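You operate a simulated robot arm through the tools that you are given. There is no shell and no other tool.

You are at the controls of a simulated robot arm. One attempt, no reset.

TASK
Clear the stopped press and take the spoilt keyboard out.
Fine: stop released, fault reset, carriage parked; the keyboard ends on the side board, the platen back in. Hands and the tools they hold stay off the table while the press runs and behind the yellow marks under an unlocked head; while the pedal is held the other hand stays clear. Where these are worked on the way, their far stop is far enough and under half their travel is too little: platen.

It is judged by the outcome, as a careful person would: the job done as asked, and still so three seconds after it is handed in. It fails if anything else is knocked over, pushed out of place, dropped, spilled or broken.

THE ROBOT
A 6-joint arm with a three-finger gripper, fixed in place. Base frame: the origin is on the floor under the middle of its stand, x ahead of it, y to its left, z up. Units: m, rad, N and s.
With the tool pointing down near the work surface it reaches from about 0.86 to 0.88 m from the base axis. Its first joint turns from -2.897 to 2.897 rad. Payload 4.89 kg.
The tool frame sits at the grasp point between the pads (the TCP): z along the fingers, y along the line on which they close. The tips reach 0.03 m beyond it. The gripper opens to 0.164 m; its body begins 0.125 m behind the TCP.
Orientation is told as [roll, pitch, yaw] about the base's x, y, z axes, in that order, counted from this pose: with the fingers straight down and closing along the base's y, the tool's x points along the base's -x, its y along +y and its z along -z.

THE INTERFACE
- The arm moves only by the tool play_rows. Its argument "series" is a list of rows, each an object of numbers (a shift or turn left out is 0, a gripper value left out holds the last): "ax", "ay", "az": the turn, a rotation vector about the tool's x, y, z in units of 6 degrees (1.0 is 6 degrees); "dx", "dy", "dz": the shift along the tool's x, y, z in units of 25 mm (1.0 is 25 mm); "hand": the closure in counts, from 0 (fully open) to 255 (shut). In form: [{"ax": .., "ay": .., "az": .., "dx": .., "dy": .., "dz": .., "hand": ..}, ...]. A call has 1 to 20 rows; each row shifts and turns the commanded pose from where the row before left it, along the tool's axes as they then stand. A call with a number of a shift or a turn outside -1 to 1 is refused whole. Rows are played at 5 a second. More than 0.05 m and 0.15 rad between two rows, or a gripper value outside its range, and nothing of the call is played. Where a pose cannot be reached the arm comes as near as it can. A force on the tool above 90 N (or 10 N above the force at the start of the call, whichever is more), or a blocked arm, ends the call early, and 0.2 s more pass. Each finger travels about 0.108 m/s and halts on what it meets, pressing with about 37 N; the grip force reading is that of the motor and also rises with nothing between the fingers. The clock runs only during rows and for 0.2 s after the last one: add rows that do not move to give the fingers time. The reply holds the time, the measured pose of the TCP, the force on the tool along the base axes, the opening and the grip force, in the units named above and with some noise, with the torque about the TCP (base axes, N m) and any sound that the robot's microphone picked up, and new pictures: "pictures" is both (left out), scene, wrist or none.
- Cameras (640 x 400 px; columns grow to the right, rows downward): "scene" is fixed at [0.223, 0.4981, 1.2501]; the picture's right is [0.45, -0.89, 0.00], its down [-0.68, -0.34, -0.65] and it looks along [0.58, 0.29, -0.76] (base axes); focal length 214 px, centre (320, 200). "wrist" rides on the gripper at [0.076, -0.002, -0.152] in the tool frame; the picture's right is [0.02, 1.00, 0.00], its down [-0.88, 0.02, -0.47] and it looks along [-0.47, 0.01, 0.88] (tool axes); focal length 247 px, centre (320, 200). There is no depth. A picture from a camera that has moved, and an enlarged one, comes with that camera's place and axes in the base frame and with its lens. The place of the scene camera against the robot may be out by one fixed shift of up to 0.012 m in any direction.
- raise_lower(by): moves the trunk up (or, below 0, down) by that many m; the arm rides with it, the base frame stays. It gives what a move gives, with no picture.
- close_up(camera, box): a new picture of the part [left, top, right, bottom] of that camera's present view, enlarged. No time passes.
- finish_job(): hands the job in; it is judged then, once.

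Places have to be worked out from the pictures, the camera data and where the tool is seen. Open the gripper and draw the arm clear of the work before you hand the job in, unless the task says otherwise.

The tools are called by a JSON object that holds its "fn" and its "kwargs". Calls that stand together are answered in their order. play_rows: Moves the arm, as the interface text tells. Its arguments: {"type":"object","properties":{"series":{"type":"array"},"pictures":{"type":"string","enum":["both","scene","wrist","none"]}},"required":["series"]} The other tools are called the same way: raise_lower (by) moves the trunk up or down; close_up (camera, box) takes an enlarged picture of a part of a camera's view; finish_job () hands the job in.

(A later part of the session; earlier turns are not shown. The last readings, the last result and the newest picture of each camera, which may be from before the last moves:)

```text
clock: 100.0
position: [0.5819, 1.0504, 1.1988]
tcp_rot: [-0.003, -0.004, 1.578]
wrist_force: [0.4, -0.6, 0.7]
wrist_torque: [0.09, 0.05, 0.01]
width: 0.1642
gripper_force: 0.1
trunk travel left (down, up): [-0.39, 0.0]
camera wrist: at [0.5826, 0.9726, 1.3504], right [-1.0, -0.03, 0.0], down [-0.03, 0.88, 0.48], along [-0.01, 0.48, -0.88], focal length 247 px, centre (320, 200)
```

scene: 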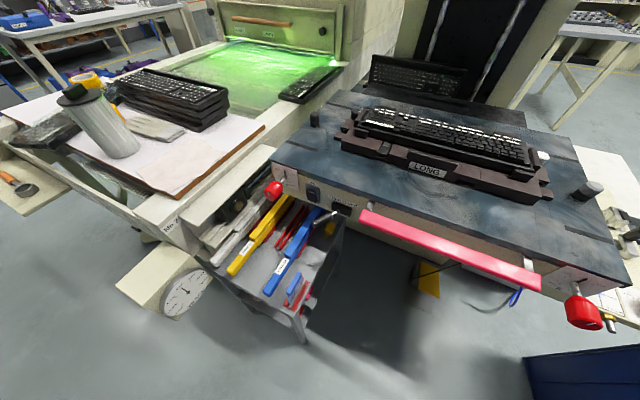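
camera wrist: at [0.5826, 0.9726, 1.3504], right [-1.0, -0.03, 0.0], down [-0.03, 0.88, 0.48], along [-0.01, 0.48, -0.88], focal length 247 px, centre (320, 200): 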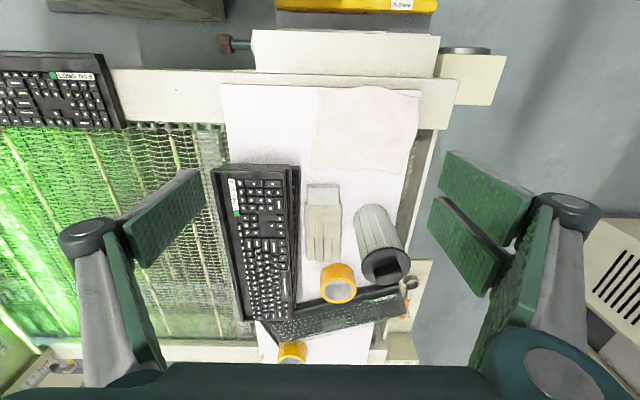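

Reach is fine even with a vertical hand at the board. I turn the hand to yaw 0 and test descending toward the board, still empty.

{"fn": "play_rows", "kwargs": {"series": [{"az": 1}, {"az": 1}, {"az": 1}, {"az": 1}, {"az": 1}, {"az": 1}, {"az": 1}, {"az": 1}, {"az": 1}, {"az": 1}, {"az": 1}, {"az": 1}, {"az": 1}, {"az": 1}, {"az": 1}], "pictures": "none"}}

{"fn": "play_rows", "kwargs": {"series": [{"dz": 1}, {"dz": 1}, {"dz": 1}, {"dz": 1}, {"dz": 1}, {"dz": 1}, {"dz": 1}, {"dz": 1}, {"dz": 1}], "pictures": "both"}}

```text
clock: 103.2
position: [0.5793, 1.0525, 1.2001]
tcp_rot: [0.002, -0.002, 0.006]
wrist_force: [0.0, 0.2, -0.5]
wrist_torque: [-0.03, -0.01, -0.01]
width: 0.1641
gripper_force: 0.0
trunk travel left (down, up): [-0.39, 0.0]
```

```text
clock: 105.2
position: [0.5807, 1.0525, 0.9737]
tcp_rot: [0.002, -0.001, 0.007]
wrist_force: [0.0, 0.9, 0.7]
wrist_torque: [0.04, -0.02, 0.03]
width: 0.1637
gripper_force: 0.0
trunk travel left (down, up): [-0.39, 0.0]
camera wrist: at [0.5038, 1.0473, 1.1256], right [-0.03, 1.0, 0.0], down [0.88, 0.02, 0.48], along [0.48, 0.02, -0.88], focal length 247 px, centre (320, 200)
```

scene: 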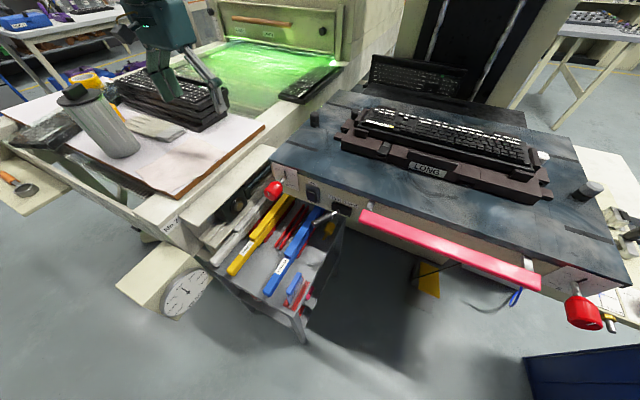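
wrist: 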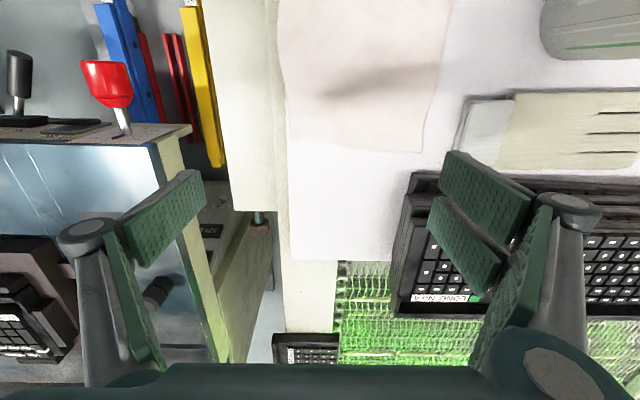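

Placement reach is confirmed down to z≈0.97 with a vertical hand. The closer view gives the board's front edge at y≈1.007, top at z≈0.82, stack front at y≈1.165 and gloves from y≈1.21. The keyboard will therefore fit centred near (0.57, 1.075), so I go back for it.

{"fn": "play_rows", "kwargs": {"series": [{"dz": -1}, {"dz": -1}, {"dz": -1}, {"dz": -1}, {"dz": -1}, {"dz": -1}, {"dz": -1}, {"dz": -1}, {"dz": -1}, {"az": -1}, {"az": -1}, {"az": -1}, {"az": -1}, {"az": -1}, {"az": -1}, {"az": -1}, {"az": -1}, {"az": -1}, {"az": -1}, {"az": -1}], "pictures": "none"}}

{"fn": "play_rows", "kwargs": {"series": [{"az": -1}, {"az": -1}, {"az": -1}, {"az": -1}, {"dx": 0.982, "dy": -0.428}, {"dx": 0.982, "dy": -0.428}, {"dx": 0.982, "dy": -0.428}, {"dx": 0.982, "dy": -0.428}, {"dx": 0.982, "dy": -0.428}, {"dx": 0.982, "dy": -0.428}, {"dx": 0.982, "dy": -0.428}, {"dx": 0.982, "dy": -0.428}, {"dx": 0.982, "dy": -0.428}, {"dx": 0.982, "dy": -0.428}, {"dx": 0.982, "dy": -0.428}, {"dx": 0.982, "dy": -0.428}], "pictures": "none"}}

{"fn": "play_rows", "kwargs": {"series": [{"dx": 0.982, "dy": -0.428}, {"dx": 0.982, "dy": -0.428}, {"dx": 0.982, "dy": -0.428}, {"dx": 0.982, "dy": -0.428}, {"dx": 0.982, "dy": -0.428}, {"dx": 0.982, "dy": -0.428}, {"dx": 0.982, "dy": -0.428}, {"dx": 0.982, "dy": -0.428}, {"dx": 0.982, "dy": -0.428}, {"dx": 0.982, "dy": -0.428}, {"dx": 0.982, "dy": -0.428}, {"dx": 0.982, "dy": -0.428}, {"dx": 0.982, "dy": -0.428}, {"dz": 0.8}, {"dz": 0.8}, {"dz": 0.8}, {"dz": 0.8}, {"dz": 0.8}], "pictures": "both"}}

```text
clock: 109.4
position: [0.5823, 1.0521, 1.1994]
tcp_rot: [-0.002, -0.002, 1.161]
wrist_force: [-0.8, -0.2, 0.5]
wrist_torque: [0.03, 0.0, 0.01]
width: 0.164
gripper_force: 0.0
trunk travel left (down, up): [-0.39, 0.0]
```

```text
clock: 112.8
position: [0.7126, 0.7606, 1.1975]
tcp_rot: [-0.004, -0.003, 1.578]
wrist_force: [0.0, 0.2, -0.5]
wrist_torque: [0.01, -0.03, -0.02]
width: 0.1638
gripper_force: 0.1
trunk travel left (down, up): [-0.39, 0.0]
```

```text
clock: 116.6
position: [0.8519, 0.4387, 1.0991]
tcp_rot: [-0.003, -0.001, 1.579]
wrist_force: [0.1, -0.6, -0.6]
wrist_torque: [0.05, -0.07, -0.02]
width: 0.1639
gripper_force: 0.0
trunk travel left (down, up): [-0.39, 0.0]
camera wrist: at [0.8535, 0.3601, 1.2512], right [-1.0, -0.03, 0.0], down [-0.03, 0.88, 0.48], along [-0.01, 0.48, -0.88], focal length 247 px, centre (320, 200)
```

scene: 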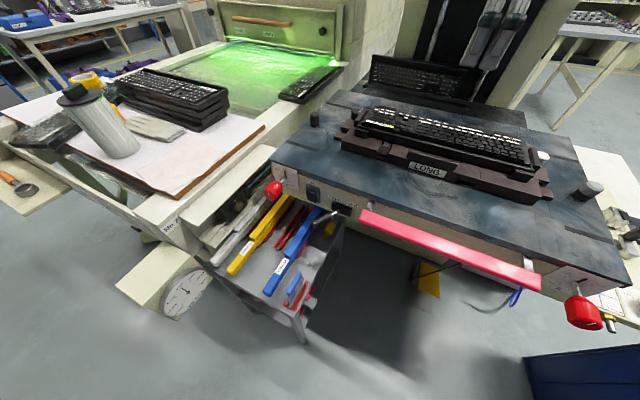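
wrist: 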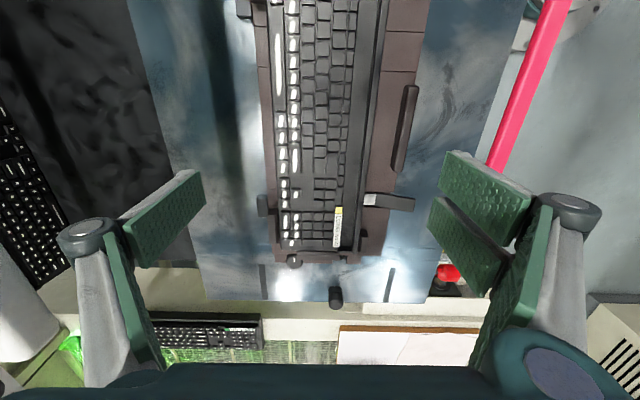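

Back above the keyboard. I'll zoom to check centring of its front and rear edges against the TCP line, near row 129.

{"fn": "close_up", "kwargs": {"camera": "wrist", "box": [240, 80, 400, 180]}}

```text
4.00 times, centred on (320, 130) of wrist
camera zoom: at [0.8535, 0.3601, 1.2512], right [-1.0, -0.03, 0.0], down [-0.03, 0.88, 0.48], along [-0.01, 0.48, -0.88], focal length 988 px, centre (320, 480)
```

zoom: 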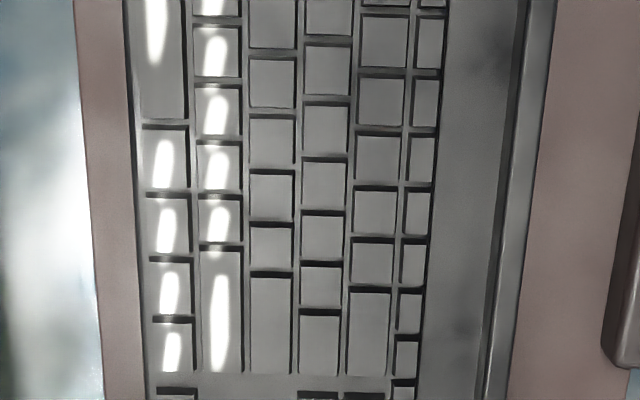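

Keyboard edges are at x≈0.7775 (front) and 0.9175 (rear), so the centre is 0.848; I shift 4 mm. Then I descend with the hand fully open to just above the keys.

{"fn": "play_rows", "kwargs": {"series": [{"dy": 0.16}, {"dz": 0.966}, {"dz": 0.966}, {"dz": 0.966}, {"dz": 0.966}, {"dz": 0.966}, {"dz": 0.966}, {"dz": 0.966}], "pictures": "both"}}

{"fn": "close_up", "kwargs": {"camera": "scene", "box": [360, 60, 520, 180]}}

{"fn": "close_up", "kwargs": {"camera": "wrist", "box": [180, 100, 460, 275]}}

```text
clock: 118.4
position: [0.8485, 0.4417, 0.9301]
tcp_rot: [-0.003, -0.002, 1.579]
wrist_force: [1.1, 0.5, 0.0]
wrist_torque: [0.02, -0.07, 0.0]
width: 0.1637
gripper_force: 0.0
trunk travel left (down, up): [-0.39, 0.0]
camera wrist: at [0.8507, 0.3625, 1.0807], right [-1.0, -0.03, 0.0], down [-0.03, 0.88, 0.48], along [-0.01, 0.48, -0.88], focal length 247 px, centre (320, 200)
```

scene: 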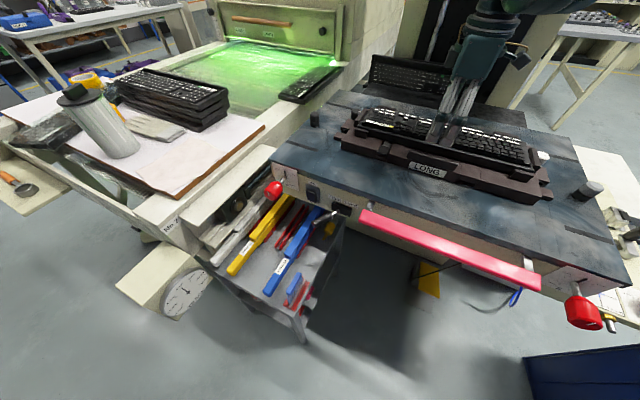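
wrist: 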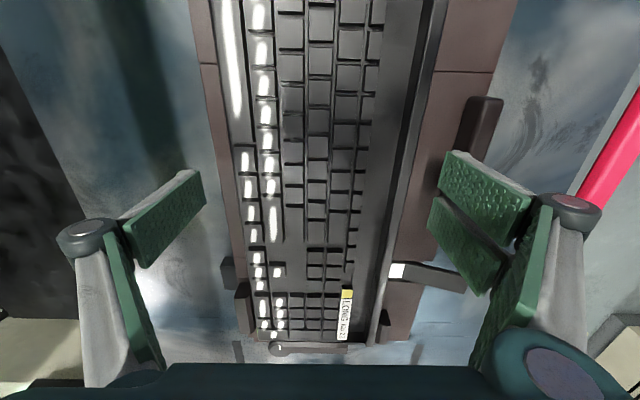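

```text
3.33 times, centred on (440, 120) of scene
camera zoom: at [0.223, 0.4981, 1.2501], right [0.45, -0.89, 0.0], down [-0.68, -0.34, -0.65], along [0.58, 0.29, -0.76], focal length 715 px, centre (-80, 467)
```

zoom: 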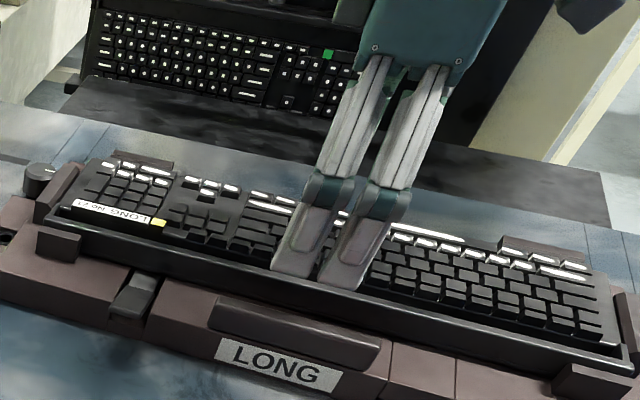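

```text
2.29 times, centred on (320, 188) of wrist
camera zoom: at [0.8507, 0.3625, 1.0807], right [-1.0, -0.03, 0.0], down [-0.03, 0.88, 0.48], along [-0.01, 0.48, -0.88], focal length 564 px, centre (320, 229)
```

zoom: 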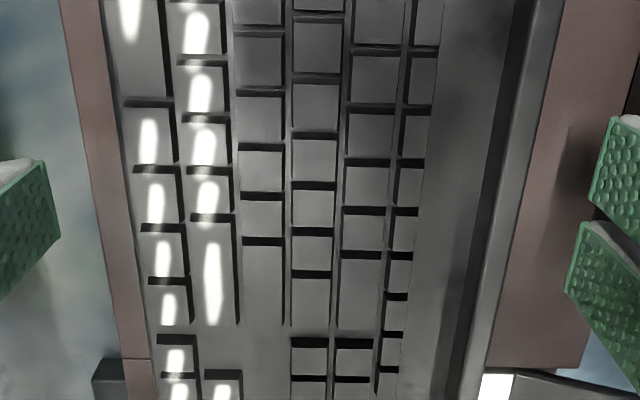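

Edges now measure 0.776 and 0.9145 at this height, so I shift another 3 mm toward −x. Then I descend around the keyboard in small steps with force checks.

{"fn": "play_rows", "kwargs": {"series": [{"dy": 0.12}, {"dz": 0.3}, {"dz": 0.3}, {"dz": 0.3}, {"dz": 0.2}], "pictures": "both"}}

{"fn": "close_up", "kwargs": {"camera": "scene", "box": [380, 80, 500, 170]}}

{"fn": "close_up", "kwargs": {"camera": "wrist", "box": [180, 100, 460, 275]}}

```text
clock: 119.6
position: [0.8457, 0.4407, 0.9015]
tcp_rot: [-0.001, -0.003, 1.577]
wrist_force: [-0.8, 1.0, -0.3]
wrist_torque: [0.01, -0.04, 0.01]
width: 0.1641
gripper_force: 0.0
trunk travel left (down, up): [-0.39, 0.0]
camera wrist: at [0.8475, 0.3621, 1.054], right [-1.0, -0.03, 0.0], down [-0.03, 0.88, 0.48], along [-0.01, 0.48, -0.88], focal length 247 px, centre (320, 200)
```

scene: 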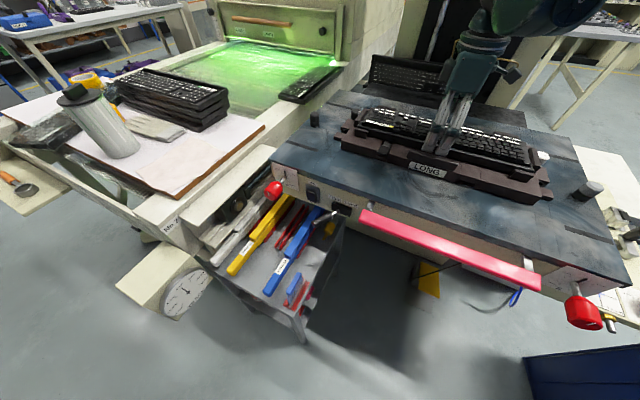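
wrist: 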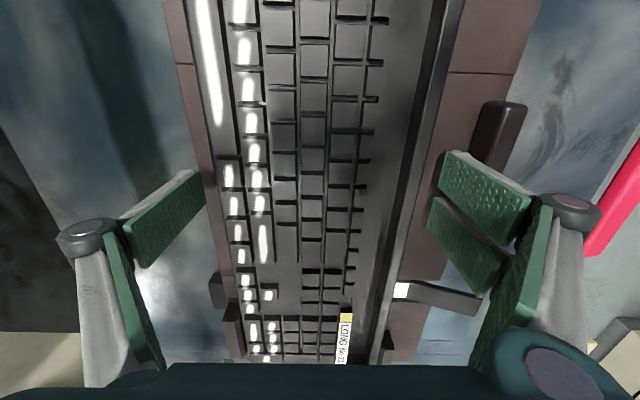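

```text
4.44 times, centred on (440, 125) of scene
camera zoom: at [0.223, 0.4981, 1.2501], right [0.45, -0.89, 0.0], down [-0.68, -0.34, -0.65], along [0.58, 0.29, -0.76], focal length 953 px, centre (-213, 533)
```

zoom: 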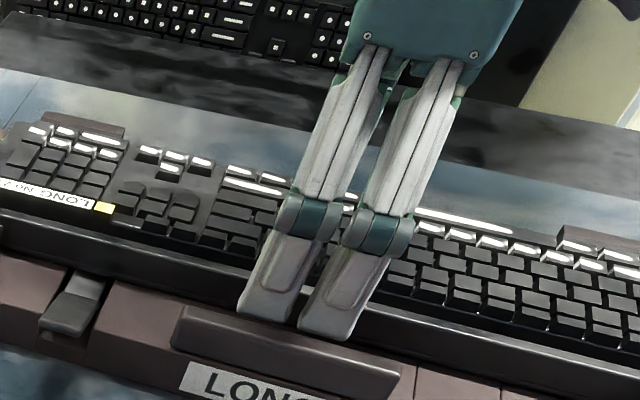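

```text
2.29 times, centred on (320, 188) of wrist
camera zoom: at [0.8475, 0.3621, 1.054], right [-1.0, -0.03, 0.0], down [-0.03, 0.88, 0.48], along [-0.01, 0.48, -0.88], focal length 564 px, centre (320, 229)
```

zoom: 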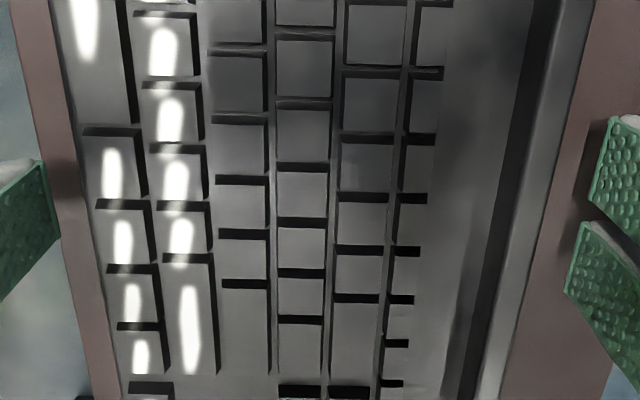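

The fingers straddle the keyboard's front and rear with clear gaps. I lower 10 mm more and close.

{"fn": "play_rows", "kwargs": {"series": [{"dz": 0.2}, {"dz": 0.2}, {"hand": 120}, {"hand": 255}, {}, {}], "pictures": "both"}}

{"fn": "close_up", "kwargs": {"camera": "scene", "box": [380, 80, 500, 170]}}

{"fn": "close_up", "kwargs": {"camera": "wrist", "box": [180, 100, 460, 275]}}

```text
clock: 121.0
position: [0.8467, 0.4407, 0.8937]
tcp_rot: [-0.002, -0.004, 1.578]
wrist_force: [7.3, 10.4, 53.5]
wrist_torque: [-0.1, 2.66, -0.63]
width: 0.1424
gripper_force: 37.3
trunk travel left (down, up): [-0.39, 0.0]
camera wrist: at [0.8468, 0.3619, 1.0462], right [-1.0, -0.03, 0.0], down [-0.03, 0.88, 0.48], along [-0.01, 0.48, -0.88], focal length 247 px, centre (320, 200)
```

scene: 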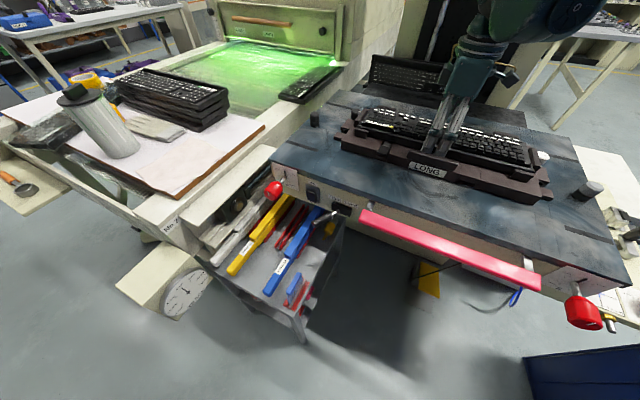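
wrist: 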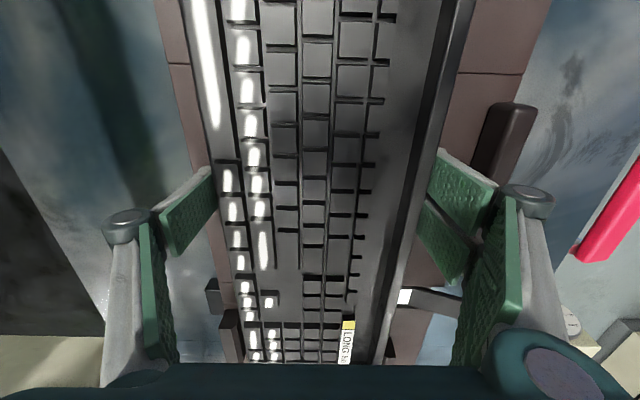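

```text
4.44 times, centred on (440, 125) of scene
camera zoom: at [0.223, 0.4981, 1.2501], right [0.45, -0.89, 0.0], down [-0.68, -0.34, -0.65], along [0.58, 0.29, -0.76], focal length 953 px, centre (-213, 533)
```

zoom: 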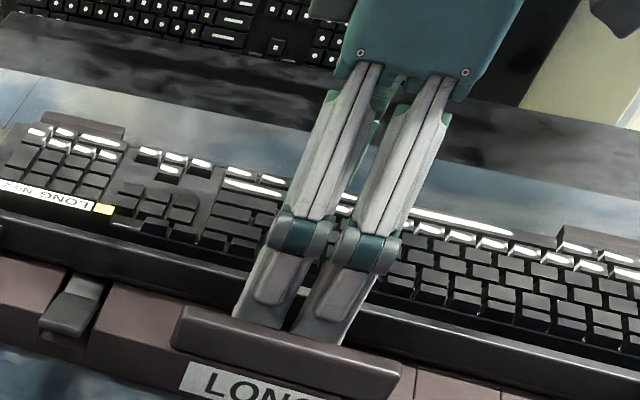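

```text
2.29 times, centred on (320, 188) of wrist
camera zoom: at [0.8468, 0.3619, 1.0462], right [-1.0, -0.03, 0.0], down [-0.03, 0.88, 0.48], along [-0.01, 0.48, -0.88], focal length 564 px, centre (320, 229)
```

zoom: 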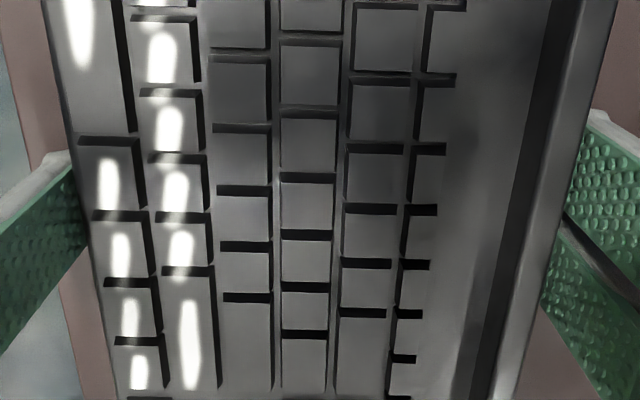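

Gripped at 0.142 m with the tips pressing the platen at 54 N upward. I lift gently a few millimetres and check whether the keyboard comes along.

{"fn": "play_rows", "kwargs": {"series": [{"dz": -0.12}, {"dz": -0.12}, {"dz": -0.16}, {}], "pictures": "both"}}

{"fn": "close_up", "kwargs": {"camera": "scene", "box": [340, 80, 560, 215]}}

```text
clock: 122.0
position: [0.8468, 0.44, 0.9032]
tcp_rot: [-0.002, -0.002, 1.578]
wrist_force: [3.1, -0.8, -5.7]
wrist_torque: [-0.18, -0.12, -0.6]
width: 0.1399
gripper_force: 36.8
trunk travel left (down, up): [-0.39, 0.0]
camera wrist: at [0.8481, 0.3616, 1.0541], right [-1.0, -0.03, 0.0], down [-0.03, 0.88, 0.47], along [-0.01, 0.47, -0.88], focal length 247 px, centre (320, 200)
```

scene: 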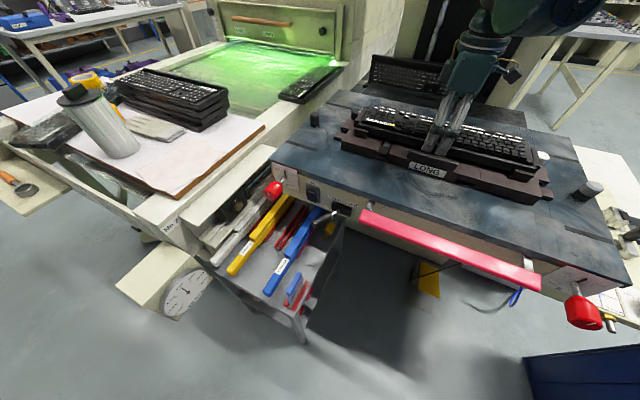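
wrist: 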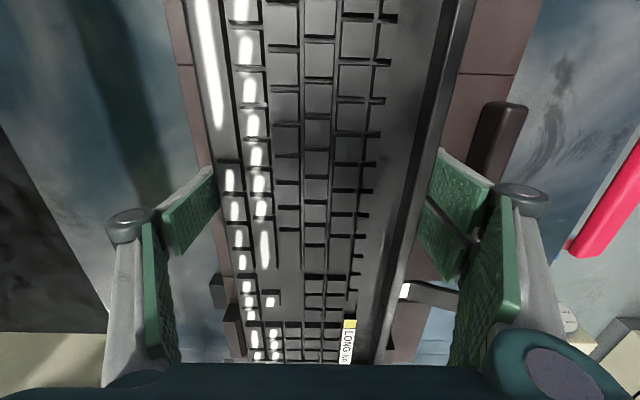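

```text
2.91 times, centred on (450, 148) of scene
camera zoom: at [0.223, 0.4981, 1.2501], right [0.45, -0.89, 0.0], down [-0.68, -0.34, -0.65], along [0.58, 0.29, -0.76], focal length 624 px, centre (-58, 353)
```

zoom: 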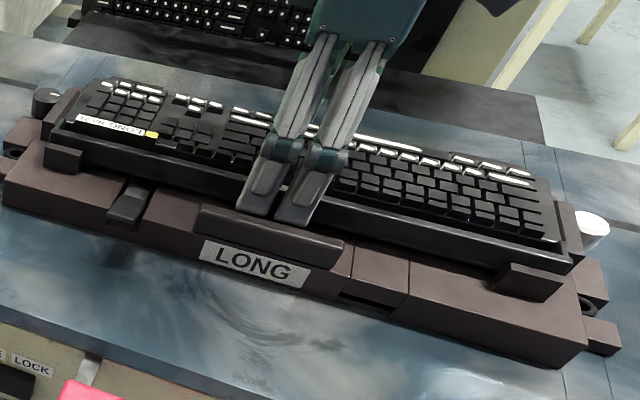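

The keyboard moves with the hand and the load is only about 6 N, so it has lifted free. I keep raising it slowly and check that it stays level.

{"fn": "play_rows", "kwargs": {"series": [{"dz": -0.3}, {"dz": -0.4}, {"dz": -0.5}, {"dz": -0.5}, {"dz": -0.5}, {}], "pictures": "both"}}

{"fn": "close_up", "kwargs": {"camera": "scene", "box": [340, 60, 560, 195]}}

```text
clock: 123.4
position: [0.8459, 0.4408, 0.9574]
tcp_rot: [-0.002, -0.002, 1.578]
wrist_force: [0.3, -0.1, -3.1]
wrist_torque: [0.03, -0.1, -0.04]
width: 0.1399
gripper_force: 36.6
trunk travel left (down, up): [-0.39, 0.0]
camera wrist: at [0.847, 0.362, 1.1097], right [-1.0, -0.03, 0.0], down [-0.03, 0.88, 0.48], along [-0.01, 0.47, -0.88], focal length 247 px, centre (320, 200)
```

scene: 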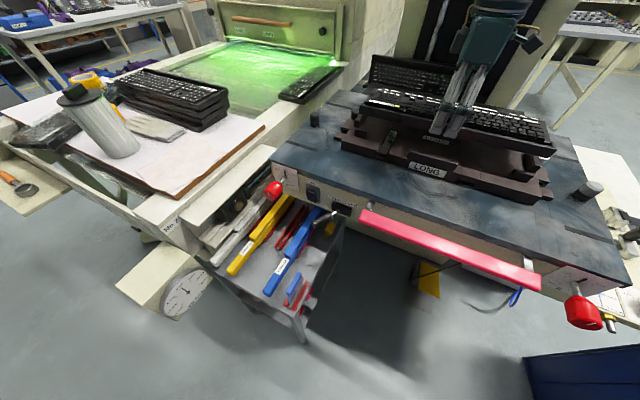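
wrist: 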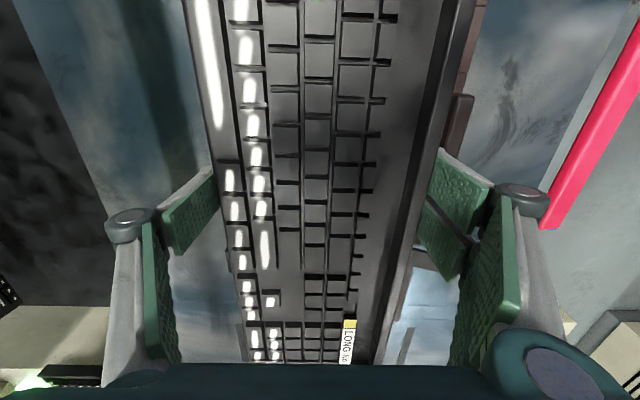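

```text
2.91 times, centred on (450, 128) of scene
camera zoom: at [0.223, 0.4981, 1.2501], right [0.45, -0.89, 0.0], down [-0.68, -0.34, -0.65], along [0.58, 0.29, -0.76], focal length 624 px, centre (-58, 411)
```

zoom: 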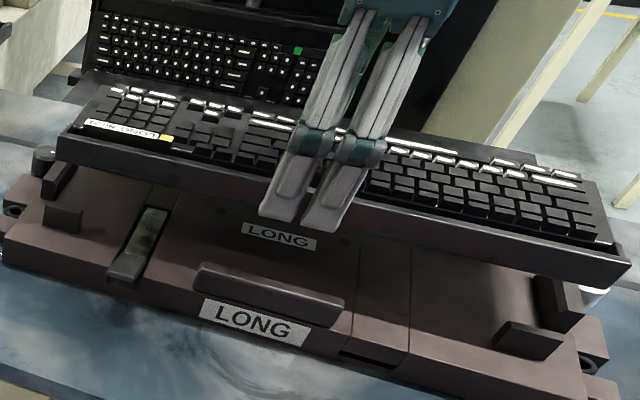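

The keyboard is level and securely held at about 3 N. I lift to carrying height and then move across toward the side board at constant height.

{"fn": "play_rows", "kwargs": {"series": [{"dz": -0.7}, {"dz": -0.89}, {"dz": -0.89}, {"dz": -0.89}, {"dz": -0.89}, {"dz": -0.89}, {"dz": -0.89}, {"dz": -0.89}, {"dz": -0.89}, {"dz": -0.89}, {"dx": -0.5, "dy": 0.21}, {"dx": -0.978, "dy": 0.4176}, {"dx": -0.978, "dy": 0.4176}, {"dx": -0.978, "dy": 0.4176}, {"dx": -0.978, "dy": 0.4176}, {"dx": -0.978, "dy": 0.4176}, {"dx": -0.978, "dy": 0.4176}, {"dx": -0.978, "dy": 0.4176}, {"dx": -0.978, "dy": 0.4176}], "pictures": "scene"}}

```text
clock: 127.4
position: [0.7561, 0.6468, 1.1745]
tcp_rot: [-0.001, -0.001, 1.577]
wrist_force: [-0.3, -0.3, -4.3]
wrist_torque: [0.0, -0.07, 0.0]
width: 0.1396
gripper_force: 37.3
trunk travel left (down, up): [-0.39, 0.0]
```

scene: 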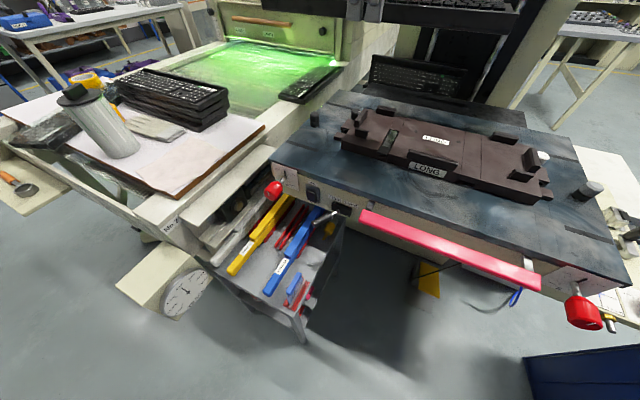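

Carrying is steady. I continue to above the board.

{"fn": "play_rows", "kwargs": {"series": [{"dx": -0.954, "dy": 0.407}, {"dx": -0.954, "dy": 0.407}, {"dx": -0.954, "dy": 0.407}, {"dx": -0.954, "dy": 0.407}, {"dx": -0.954, "dy": 0.407}, {"dx": -0.954, "dy": 0.407}, {"dx": -0.954, "dy": 0.407}, {"dx": -0.954, "dy": 0.407}, {"dx": -0.954, "dy": 0.407}, {"dx": -0.954, "dy": 0.407}, {"dx": -0.954, "dy": 0.407}, {"dx": -0.954, "dy": 0.407}, {"dx": -0.954, "dy": 0.407}, {"dx": -0.954, "dy": 0.407}, {"dx": -0.954, "dy": 0.407}, {"dx": -0.954, "dy": 0.407}, {"dx": -0.954, "dy": 0.407}, {"dx": -0.954, "dy": 0.407}], "pictures": "wrist"}}

{"fn": "play_rows", "kwargs": {"series": [{"az": 0.5}, {"az": 1}, {"az": 1}, {"az": 1}, {"az": 1}, {"az": 1}, {"az": 1}, {"az": 1}, {"az": 1}, {"az": 1}, {"az": 1}, {"az": 1}, {"az": 1}, {"az": 1}, {"az": 1}, {"az": 0.56}, {}], "pictures": "both"}}

```text
clock: 131.2
position: [0.5702, 1.0754, 1.1764]
tcp_rot: [-0.002, -0.003, 1.577]
wrist_force: [-0.4, -1.0, -3.1]
wrist_torque: [0.05, -0.05, 0.02]
width: 0.1399
gripper_force: 37.0
trunk travel left (down, up): [-0.39, 0.0]
camera wrist: at [0.5717, 0.9963, 1.3272], right [-1.0, -0.03, 0.0], down [-0.03, 0.88, 0.48], along [-0.01, 0.48, -0.88], focal length 247 px, centre (320, 200)
```

wrist: 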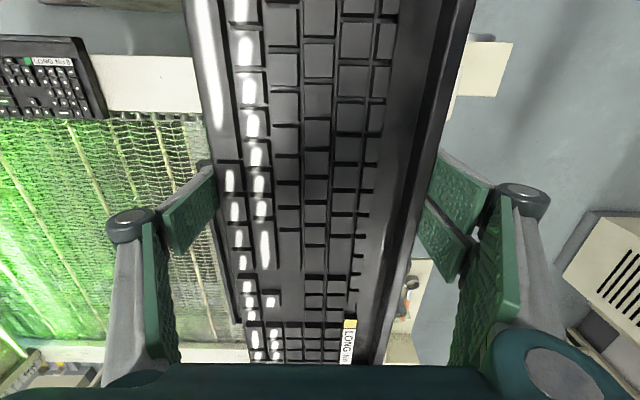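

```text
clock: 134.8
position: [0.5699, 1.0733, 1.1756]
tcp_rot: [0.0, -0.001, 0.0]
wrist_force: [0.4, -0.6, -5.1]
wrist_torque: [-0.03, -0.02, -0.03]
width: 0.1397
gripper_force: 37.0
trunk travel left (down, up): [-0.39, 0.0]
camera wrist: at [0.4918, 1.0704, 1.3265], right [-0.02, 1.0, 0.0], down [0.88, 0.02, 0.48], along [0.48, 0.01, -0.88], focal length 247 px, centre (320, 200)
```

scene: 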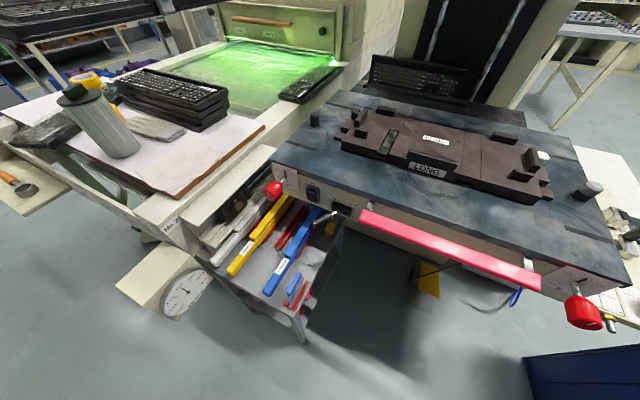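
wrist: 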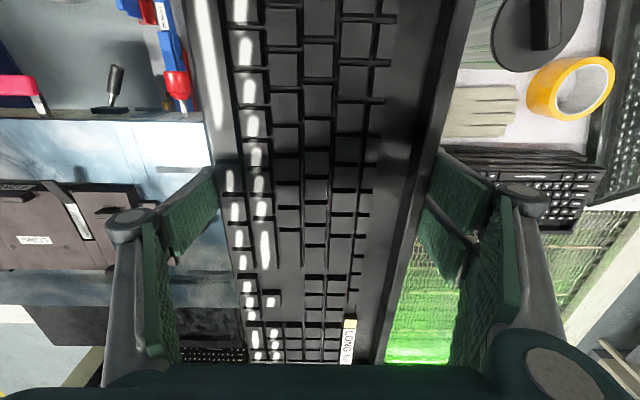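

The keyboard is now parallel to the board's front edge, centred about (0.567, 1.073). I shift 8 mm to −x to give the fingers more room beside the stack, then descend to just above the board.

{"fn": "play_rows", "kwargs": {"series": [{"dx": 0.32}, {"dz": 1}, {"dz": 1}, {"dz": 1}, {"dz": 1}, {"dz": 1}, {"dz": 1}, {"dz": 1}, {"dz": 1}, {"dz": 1}, {"dz": 1}, {"dz": 0.6}, {}], "pictures": "both"}}

{"fn": "close_up", "kwargs": {"camera": "scene", "box": [40, 40, 300, 210]}}

```text
clock: 137.6
position: [0.5614, 1.0755, 0.9094]
tcp_rot: [0.003, -0.003, 0.001]
wrist_force: [0.0, 0.5, -4.5]
wrist_torque: [-0.07, -0.02, -0.03]
width: 0.1402
gripper_force: 37.3
trunk travel left (down, up): [-0.39, 0.0]
camera wrist: at [0.485, 1.0713, 1.0614], right [-0.02, 1.0, 0.0], down [0.88, 0.02, 0.48], along [0.48, 0.01, -0.88], focal length 247 px, centre (320, 200)
```

scene: 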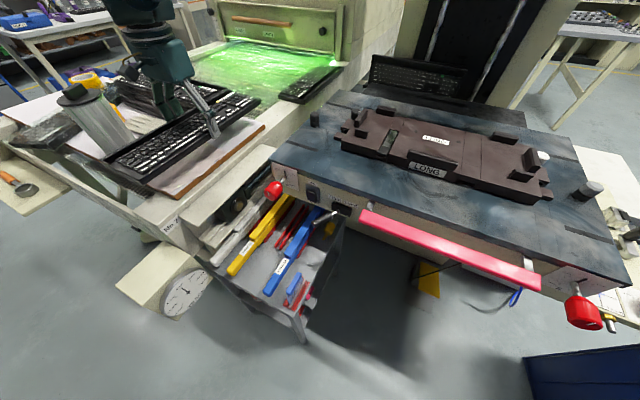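
wrist: 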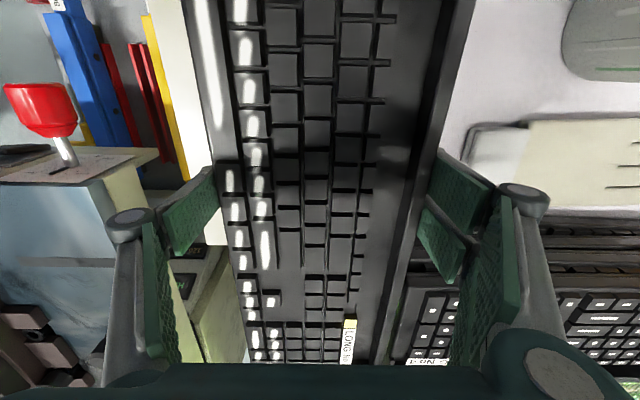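

```text
2.35 times, centred on (170, 125) of scene
camera zoom: at [0.223, 0.4981, 1.2501], right [0.45, -0.89, 0.0], down [-0.68, -0.34, -0.65], along [0.58, 0.29, -0.76], focal length 505 px, centre (673, 376)
```

zoom: 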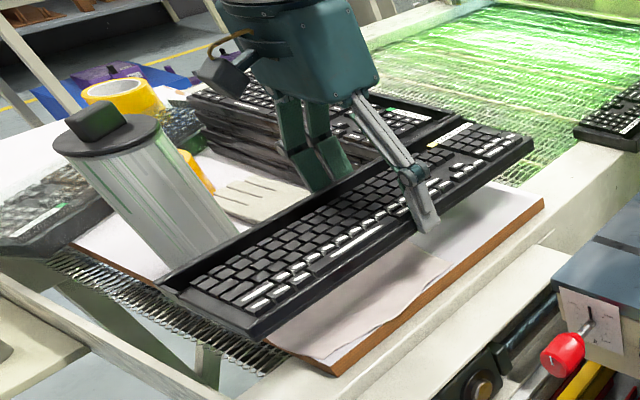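

The view shows the keyboard hovering about 9 cm above the strip. The stack's front may be as near as y≈1.15, so I shift 10 mm toward −y for clearance, then go down to just above contact.

{"fn": "play_rows", "kwargs": {"series": [{"dy": -0.2}, {"dy": -0.2}, {"dz": 0.6}, {"dz": 0.6}, {"dz": 0.6}, {"dz": 0.5}, {}], "pictures": "both"}}

{"fn": "close_up", "kwargs": {"camera": "scene", "box": [60, 60, 280, 205]}}

```text
clock: 139.2
position: [0.5562, 1.0522, 0.8597]
tcp_rot: [0.002, -0.003, 0.001]
wrist_force: [0.4, 0.3, -4.7]
wrist_torque: [-0.04, 0.01, 0.01]
width: 0.1396
gripper_force: 37.4
out of reach, approached as far as the arm can: row 5, 6
trunk travel left (down, up): [-0.39, 0.0]
camera wrist: at [0.4796, 1.0482, 1.0109], right [-0.02, 1.0, 0.0], down [0.88, 0.02, 0.48], along [0.48, 0.01, -0.88], focal length 247 px, centre (320, 200)
```

scene: 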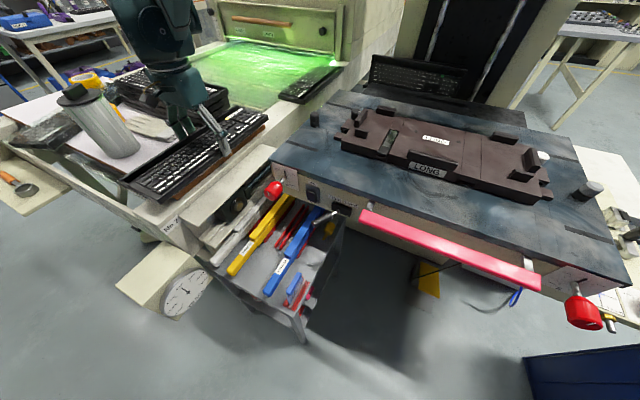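
wrist: 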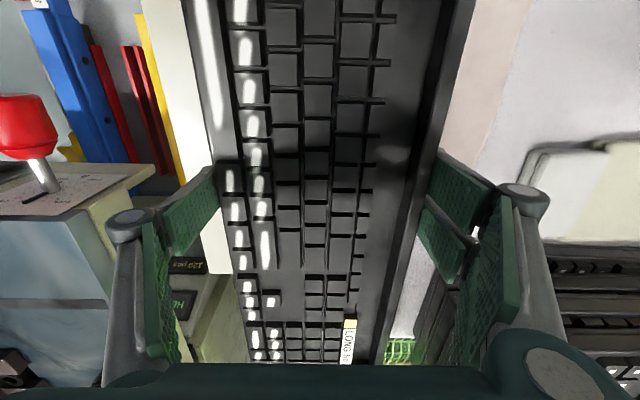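

```text
2.76 times, centred on (170, 132) of scene
camera zoom: at [0.223, 0.4981, 1.2501], right [0.45, -0.89, 0.0], down [-0.68, -0.34, -0.65], along [0.58, 0.29, -0.76], focal length 592 px, centre (734, 386)
```

zoom: 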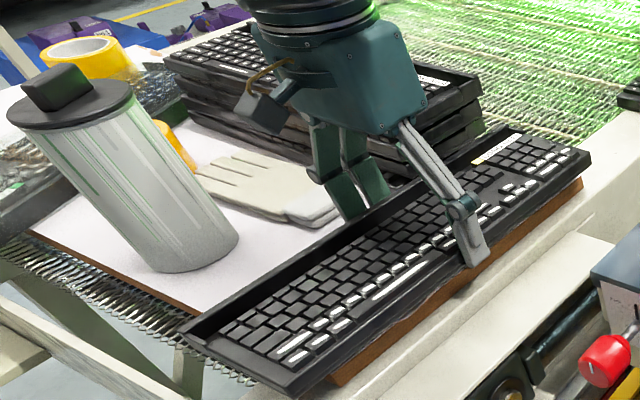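

The arm hit its outer reach and slid 13 mm inward, with the keyboard still about 2.5 cm above the board. I'll raise the hand, re-centre, and lower the trunk so the last bit is well within reach.

{"fn": "play_rows", "kwargs": {"series": [{"dz": -0.8}, {"dz": -0.8}, {"dz": -0.8}, {"dz": -0.8}, {"dz": -0.8}, {"dy": 0.28, "dx": -0.15}, {"dy": 0.28}, {}], "pictures": "none"}}

{"fn": "raise_lower", "kwargs": {"by": -0.1}}

{"fn": "close_up", "kwargs": {"camera": "scene", "box": [60, 60, 280, 205]}}

{"fn": "close_up", "kwargs": {"camera": "wrist", "box": [0, 0, 640, 400]}}

```text
clock: 141.0
position: [0.5592, 1.0672, 0.9601]
tcp_rot: [0.003, -0.003, 0.0]
wrist_force: [1.1, 0.6, -5.4]
wrist_torque: [-0.07, 0.01, 0.01]
width: 0.1397
gripper_force: 36.6
trunk travel left (down, up): [-0.39, 0.0]
```

```text
clock: 142.3
position: [0.5594, 1.067, 0.8595]
tcp_rot: [0.001, -0.002, 0.001]
wrist_force: [-0.2, -0.3, -4.0]
wrist_torque: [-0.06, -0.01, -0.04]
width: 0.1399
gripper_force: 37.2
trunk travel left (down, up): [-0.29, 0.1]
```

```text
2.76 times, centred on (170, 132) of scene
camera zoom: at [0.223, 0.4981, 1.2501], right [0.45, -0.89, 0.0], down [-0.68, -0.34, -0.65], along [0.58, 0.29, -0.76], focal length 592 px, centre (734, 386)
```

zoom: 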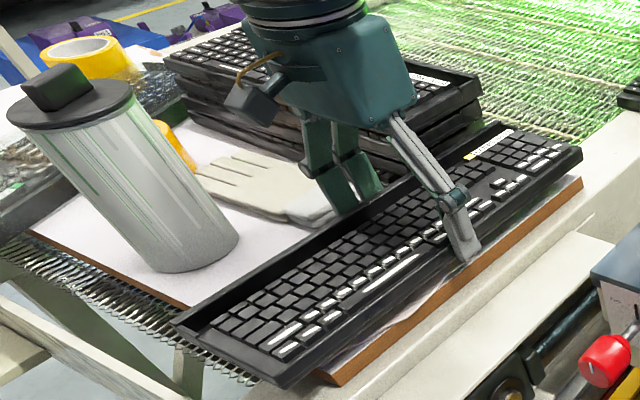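

```text
1.00 times, centred on (320, 200) of wrist (not enlarged: the box is as wide or as high as the picture)
camera zoom: at [0.4827, 1.0636, 1.012], right [-0.02, 1.0, 0.0], down [0.88, 0.02, 0.48], along [0.48, 0.01, -0.88], focal length 247 px, centre (320, 200)
```

zoom: 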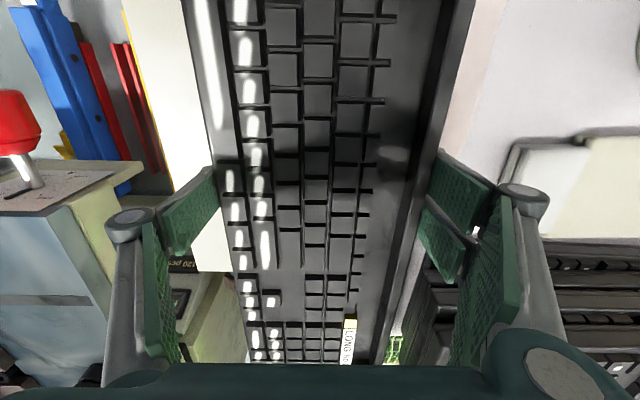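

The keyboard is above the strip with a visible white gap to the stack. I lower slowly in 4 mm steps until it touches down.

{"fn": "play_rows", "kwargs": {"series": [{"dz": 0.16}, {"dz": 0.16}, {"dz": 0.16}, {"dz": 0.16}, {}], "pictures": "none"}}

{"fn": "close_up", "kwargs": {"camera": "scene", "box": [60, 60, 280, 205]}}

```text
clock: 143.5
position: [0.5598, 1.0677, 0.8435]
tcp_rot: [0.0, -0.002, -0.001]
wrist_force: [-0.4, -0.5, -2.6]
wrist_torque: [-0.04, -0.02, -0.01]
width: 0.14
gripper_force: 36.7
trunk travel left (down, up): [-0.29, 0.1]
```

```text
2.76 times, centred on (170, 132) of scene
camera zoom: at [0.223, 0.4981, 1.2501], right [0.45, -0.89, 0.0], down [-0.68, -0.34, -0.65], along [0.58, 0.29, -0.76], focal length 592 px, centre (734, 386)
```

zoom: 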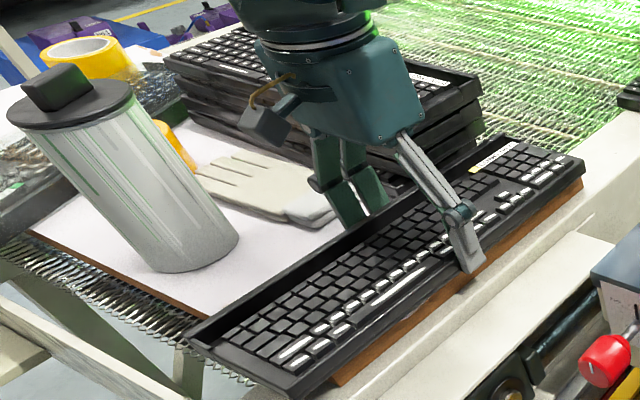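

Still hanging, with the board edge just below it. I continue down in small steps.

{"fn": "play_rows", "kwargs": {"series": [{"dz": 0.12}, {"dz": 0.12}, {}], "pictures": "none"}}

{"fn": "play_rows", "kwargs": {"series": [{"dz": 0.1}, {"dz": 0.1}, {}], "pictures": "none"}}

```text
clock: 144.3
position: [0.5593, 1.0673, 0.8379]
tcp_rot: [0.001, -0.002, 0.002]
wrist_force: [0.1, 0.3, -4.5]
wrist_torque: [0.0, 0.02, 0.0]
width: 0.1397
gripper_force: 36.4
trunk travel left (down, up): [-0.29, 0.1]
```

```text
clock: 145.1
position: [0.5603, 1.0666, 0.836]
tcp_rot: [0.006, -0.003, 0.0]
wrist_force: [3.6, 6.8, 33.7]
wrist_torque: [1.4, 0.15, -0.24]
width: 0.1398
gripper_force: 37.1
trunk travel left (down, up): [-0.29, 0.1]
```

Touchdown: the force went to +34 N. I relax 2 mm up, open the fingers, and look before lifting away.

{"fn": "play_rows", "kwargs": {"series": [{"dz": -0.06}, {"hand": 20}, {"hand": 6}, {}, {}], "pictures": "both"}}

{"fn": "close_up", "kwargs": {"camera": "scene", "box": [60, 60, 280, 205]}}

```text
clock: 146.3
position: [0.5601, 1.0664, 0.8347]
tcp_rot: [0.003, -0.002, -0.002]
wrist_force: [0.2, -0.4, -0.5]
wrist_torque: [0.0, 0.01, -0.02]
width: 0.1601
gripper_force: 0.0
trunk travel left (down, up): [-0.29, 0.1]
camera wrist: at [0.483, 1.063, 0.9868], right [-0.02, 1.0, 0.0], down [0.88, 0.02, 0.48], along [0.48, 0.01, -0.88], focal length 247 px, centre (320, 200)
```

scene: 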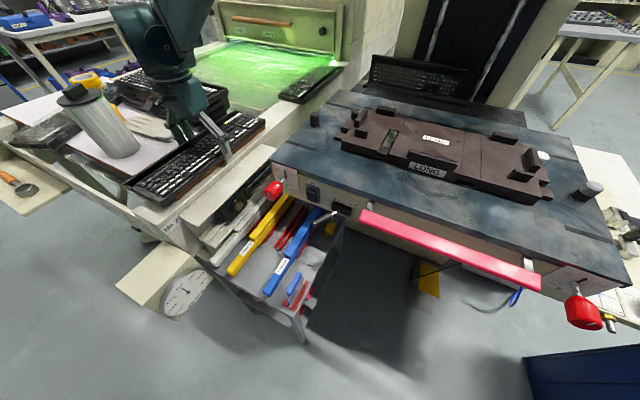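
wrist: 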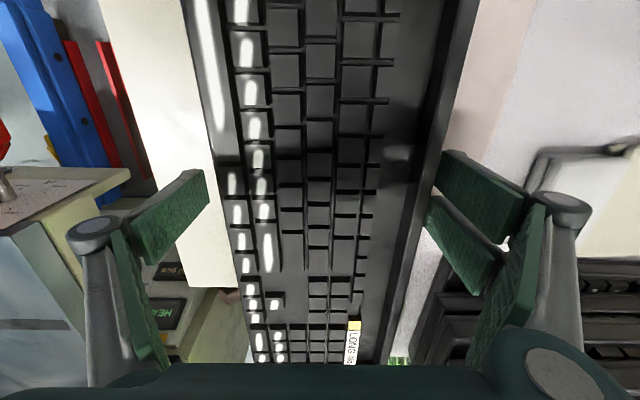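

```text
2.76 times, centred on (170, 132) of scene
camera zoom: at [0.223, 0.4981, 1.2501], right [0.45, -0.89, 0.0], down [-0.68, -0.34, -0.65], along [0.58, 0.29, -0.76], focal length 592 px, centre (734, 386)
```

zoom: 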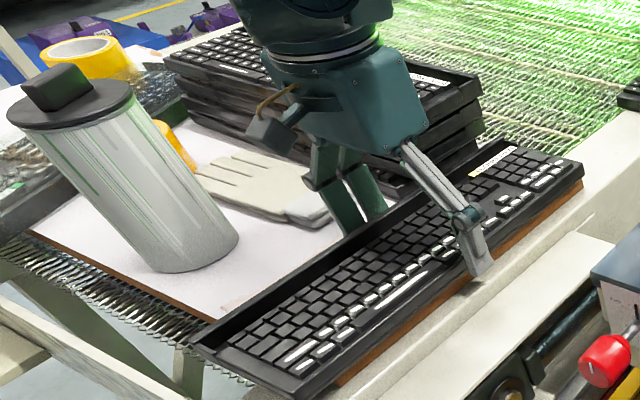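

Released with zero force; the keyboard is resting on the board. I lift straight up slowly and then check it stayed put.

{"fn": "play_rows", "kwargs": {"series": [{"dz": -0.3}, {"dz": -0.4}, {"dz": -0.6}, {"dz": -0.8}, {"dz": -1}, {"dz": -1}, {"dz": -1}, {"dz": -1}, {"dz": -1}, {"dz": -1}, {"dz": -1}, {"dz": -1}], "pictures": "both"}}

{"fn": "close_up", "kwargs": {"camera": "scene", "box": [60, 60, 280, 205]}}

```text
clock: 148.9
position: [0.5603, 1.0681, 1.0876]
tcp_rot: [0.003, -0.002, -0.001]
wrist_force: [0.4, 0.8, -0.3]
wrist_torque: [-0.05, 0.03, -0.01]
width: 0.1601
gripper_force: 0.0
trunk travel left (down, up): [-0.29, 0.1]
camera wrist: at [0.483, 1.0643, 1.2393], right [-0.02, 1.0, 0.0], down [0.88, 0.02, 0.48], along [0.47, 0.01, -0.88], focal length 247 px, centre (320, 200)
```

scene: 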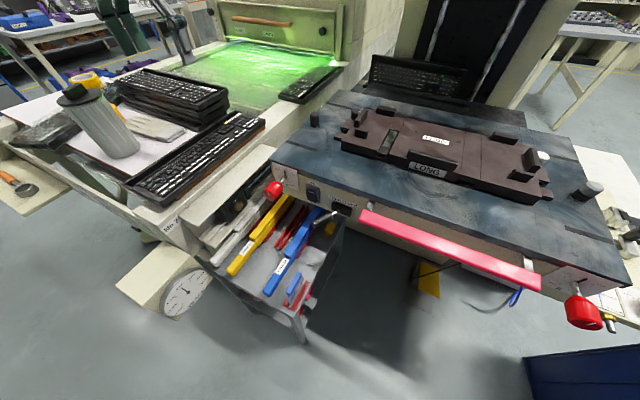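
wrist: 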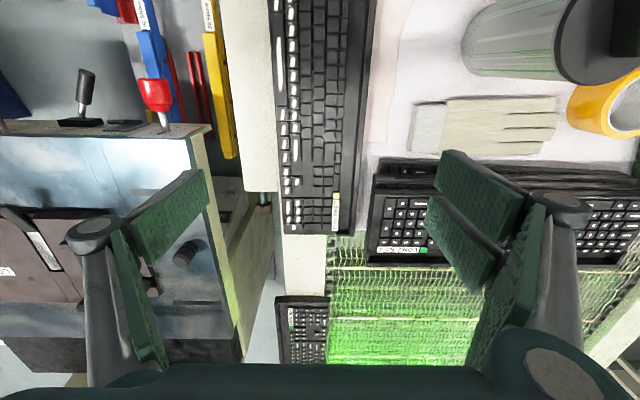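

```text
2.76 times, centred on (170, 132) of scene
camera zoom: at [0.223, 0.4981, 1.2501], right [0.45, -0.89, 0.0], down [-0.68, -0.34, -0.65], along [0.58, 0.29, -0.76], focal length 592 px, centre (734, 386)
```

zoom: 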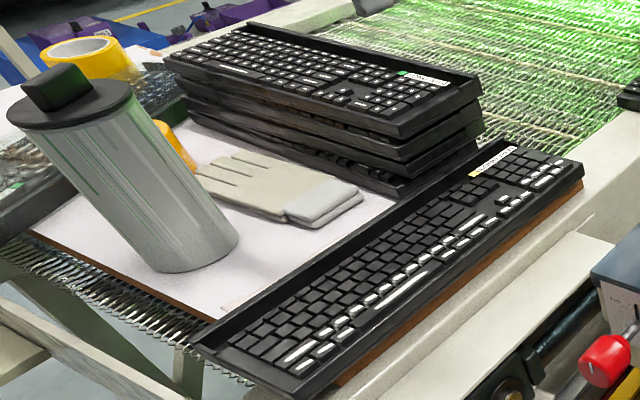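

The keyboard lies flat on the side board and the stack, gloves, can and tape are undisturbed. Now the platen must go back in; I return above the platen's front bar.

{"fn": "play_rows", "kwargs": {"series": [{"dx": -0.215, "dy": -0.966, "dz": -0.092}, {"dx": -0.215, "dy": -0.966, "dz": -0.092}, {"dx": -0.215, "dy": -0.966, "dz": -0.092}, {"dx": -0.215, "dy": -0.966, "dz": -0.092}, {"dx": -0.215, "dy": -0.966, "dz": -0.092}, {"dx": -0.215, "dy": -0.966, "dz": -0.092}, {"dx": -0.215, "dy": -0.966, "dz": -0.092}, {"dx": -0.215, "dy": -0.966, "dz": -0.092}, {"dx": -0.215, "dy": -0.966, "dz": -0.092}, {"dx": -0.215, "dy": -0.966, "dz": -0.092}, {"dx": -0.215, "dy": -0.966, "dz": -0.092}, {"dx": -0.215, "dy": -0.966, "dz": -0.092}, {"dx": -0.215, "dy": -0.966, "dz": -0.092}], "pictures": "none"}}

{"fn": "play_rows", "kwargs": {"series": [{"dx": -0.215, "dy": -0.966, "dz": -0.092}, {"dx": -0.215, "dy": -0.966, "dz": -0.092}, {"dx": -0.215, "dy": -0.966, "dz": -0.092}, {"dx": -0.215, "dy": -0.966, "dz": -0.092}, {"dx": -0.215, "dy": -0.966, "dz": -0.092}, {"dx": -0.215, "dy": -0.966, "dz": -0.092}, {"dx": -0.215, "dy": -0.966, "dz": -0.092}, {"dx": -0.215, "dy": -0.966, "dz": -0.092}, {"dx": -0.215, "dy": -0.966, "dz": -0.092}, {"dx": -0.215, "dy": -0.966, "dz": -0.092}, {"dx": -0.215, "dy": -0.966, "dz": -0.092}, {"dx": -0.215, "dy": -0.966, "dz": -0.092}, {"dx": -0.215, "dy": -0.966, "dz": -0.092}], "pictures": "both"}}

```text
clock: 151.7
position: [0.6289, 0.7542, 1.1186]
tcp_rot: [0.001, -0.003, 0.003]
wrist_force: [-0.6, 1.1, -0.6]
wrist_torque: [-0.12, -0.07, -0.01]
width: 0.16
gripper_force: 0.0
trunk travel left (down, up): [-0.29, 0.1]
```

```text
clock: 154.5
position: [0.7, 0.4412, 1.1452]
tcp_rot: [0.001, -0.002, 0.001]
wrist_force: [0.1, 1.2, 0.1]
wrist_torque: [-0.11, -0.06, 0.01]
width: 0.1601
gripper_force: 0.1
trunk travel left (down, up): [-0.29, 0.1]
camera wrist: at [0.6231, 0.436, 1.2975], right [-0.02, 1.0, 0.0], down [0.88, 0.02, 0.48], along [0.48, 0.01, -0.88], focal length 247 px, centre (320, 200)
```

scene: 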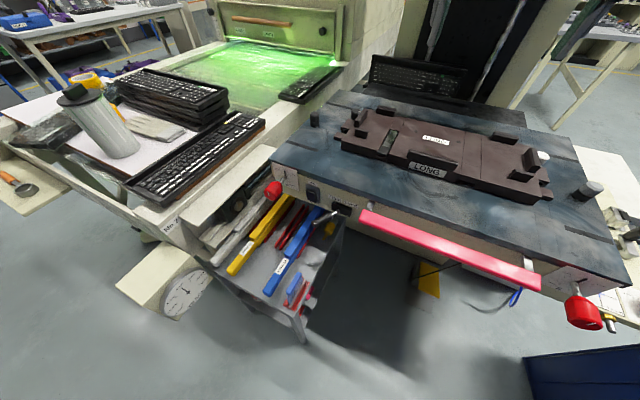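
wrist: 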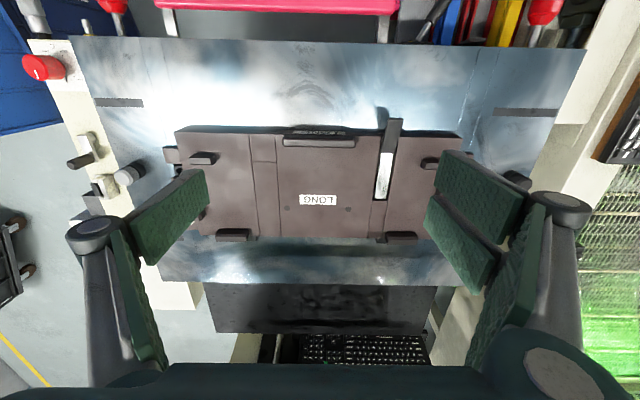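

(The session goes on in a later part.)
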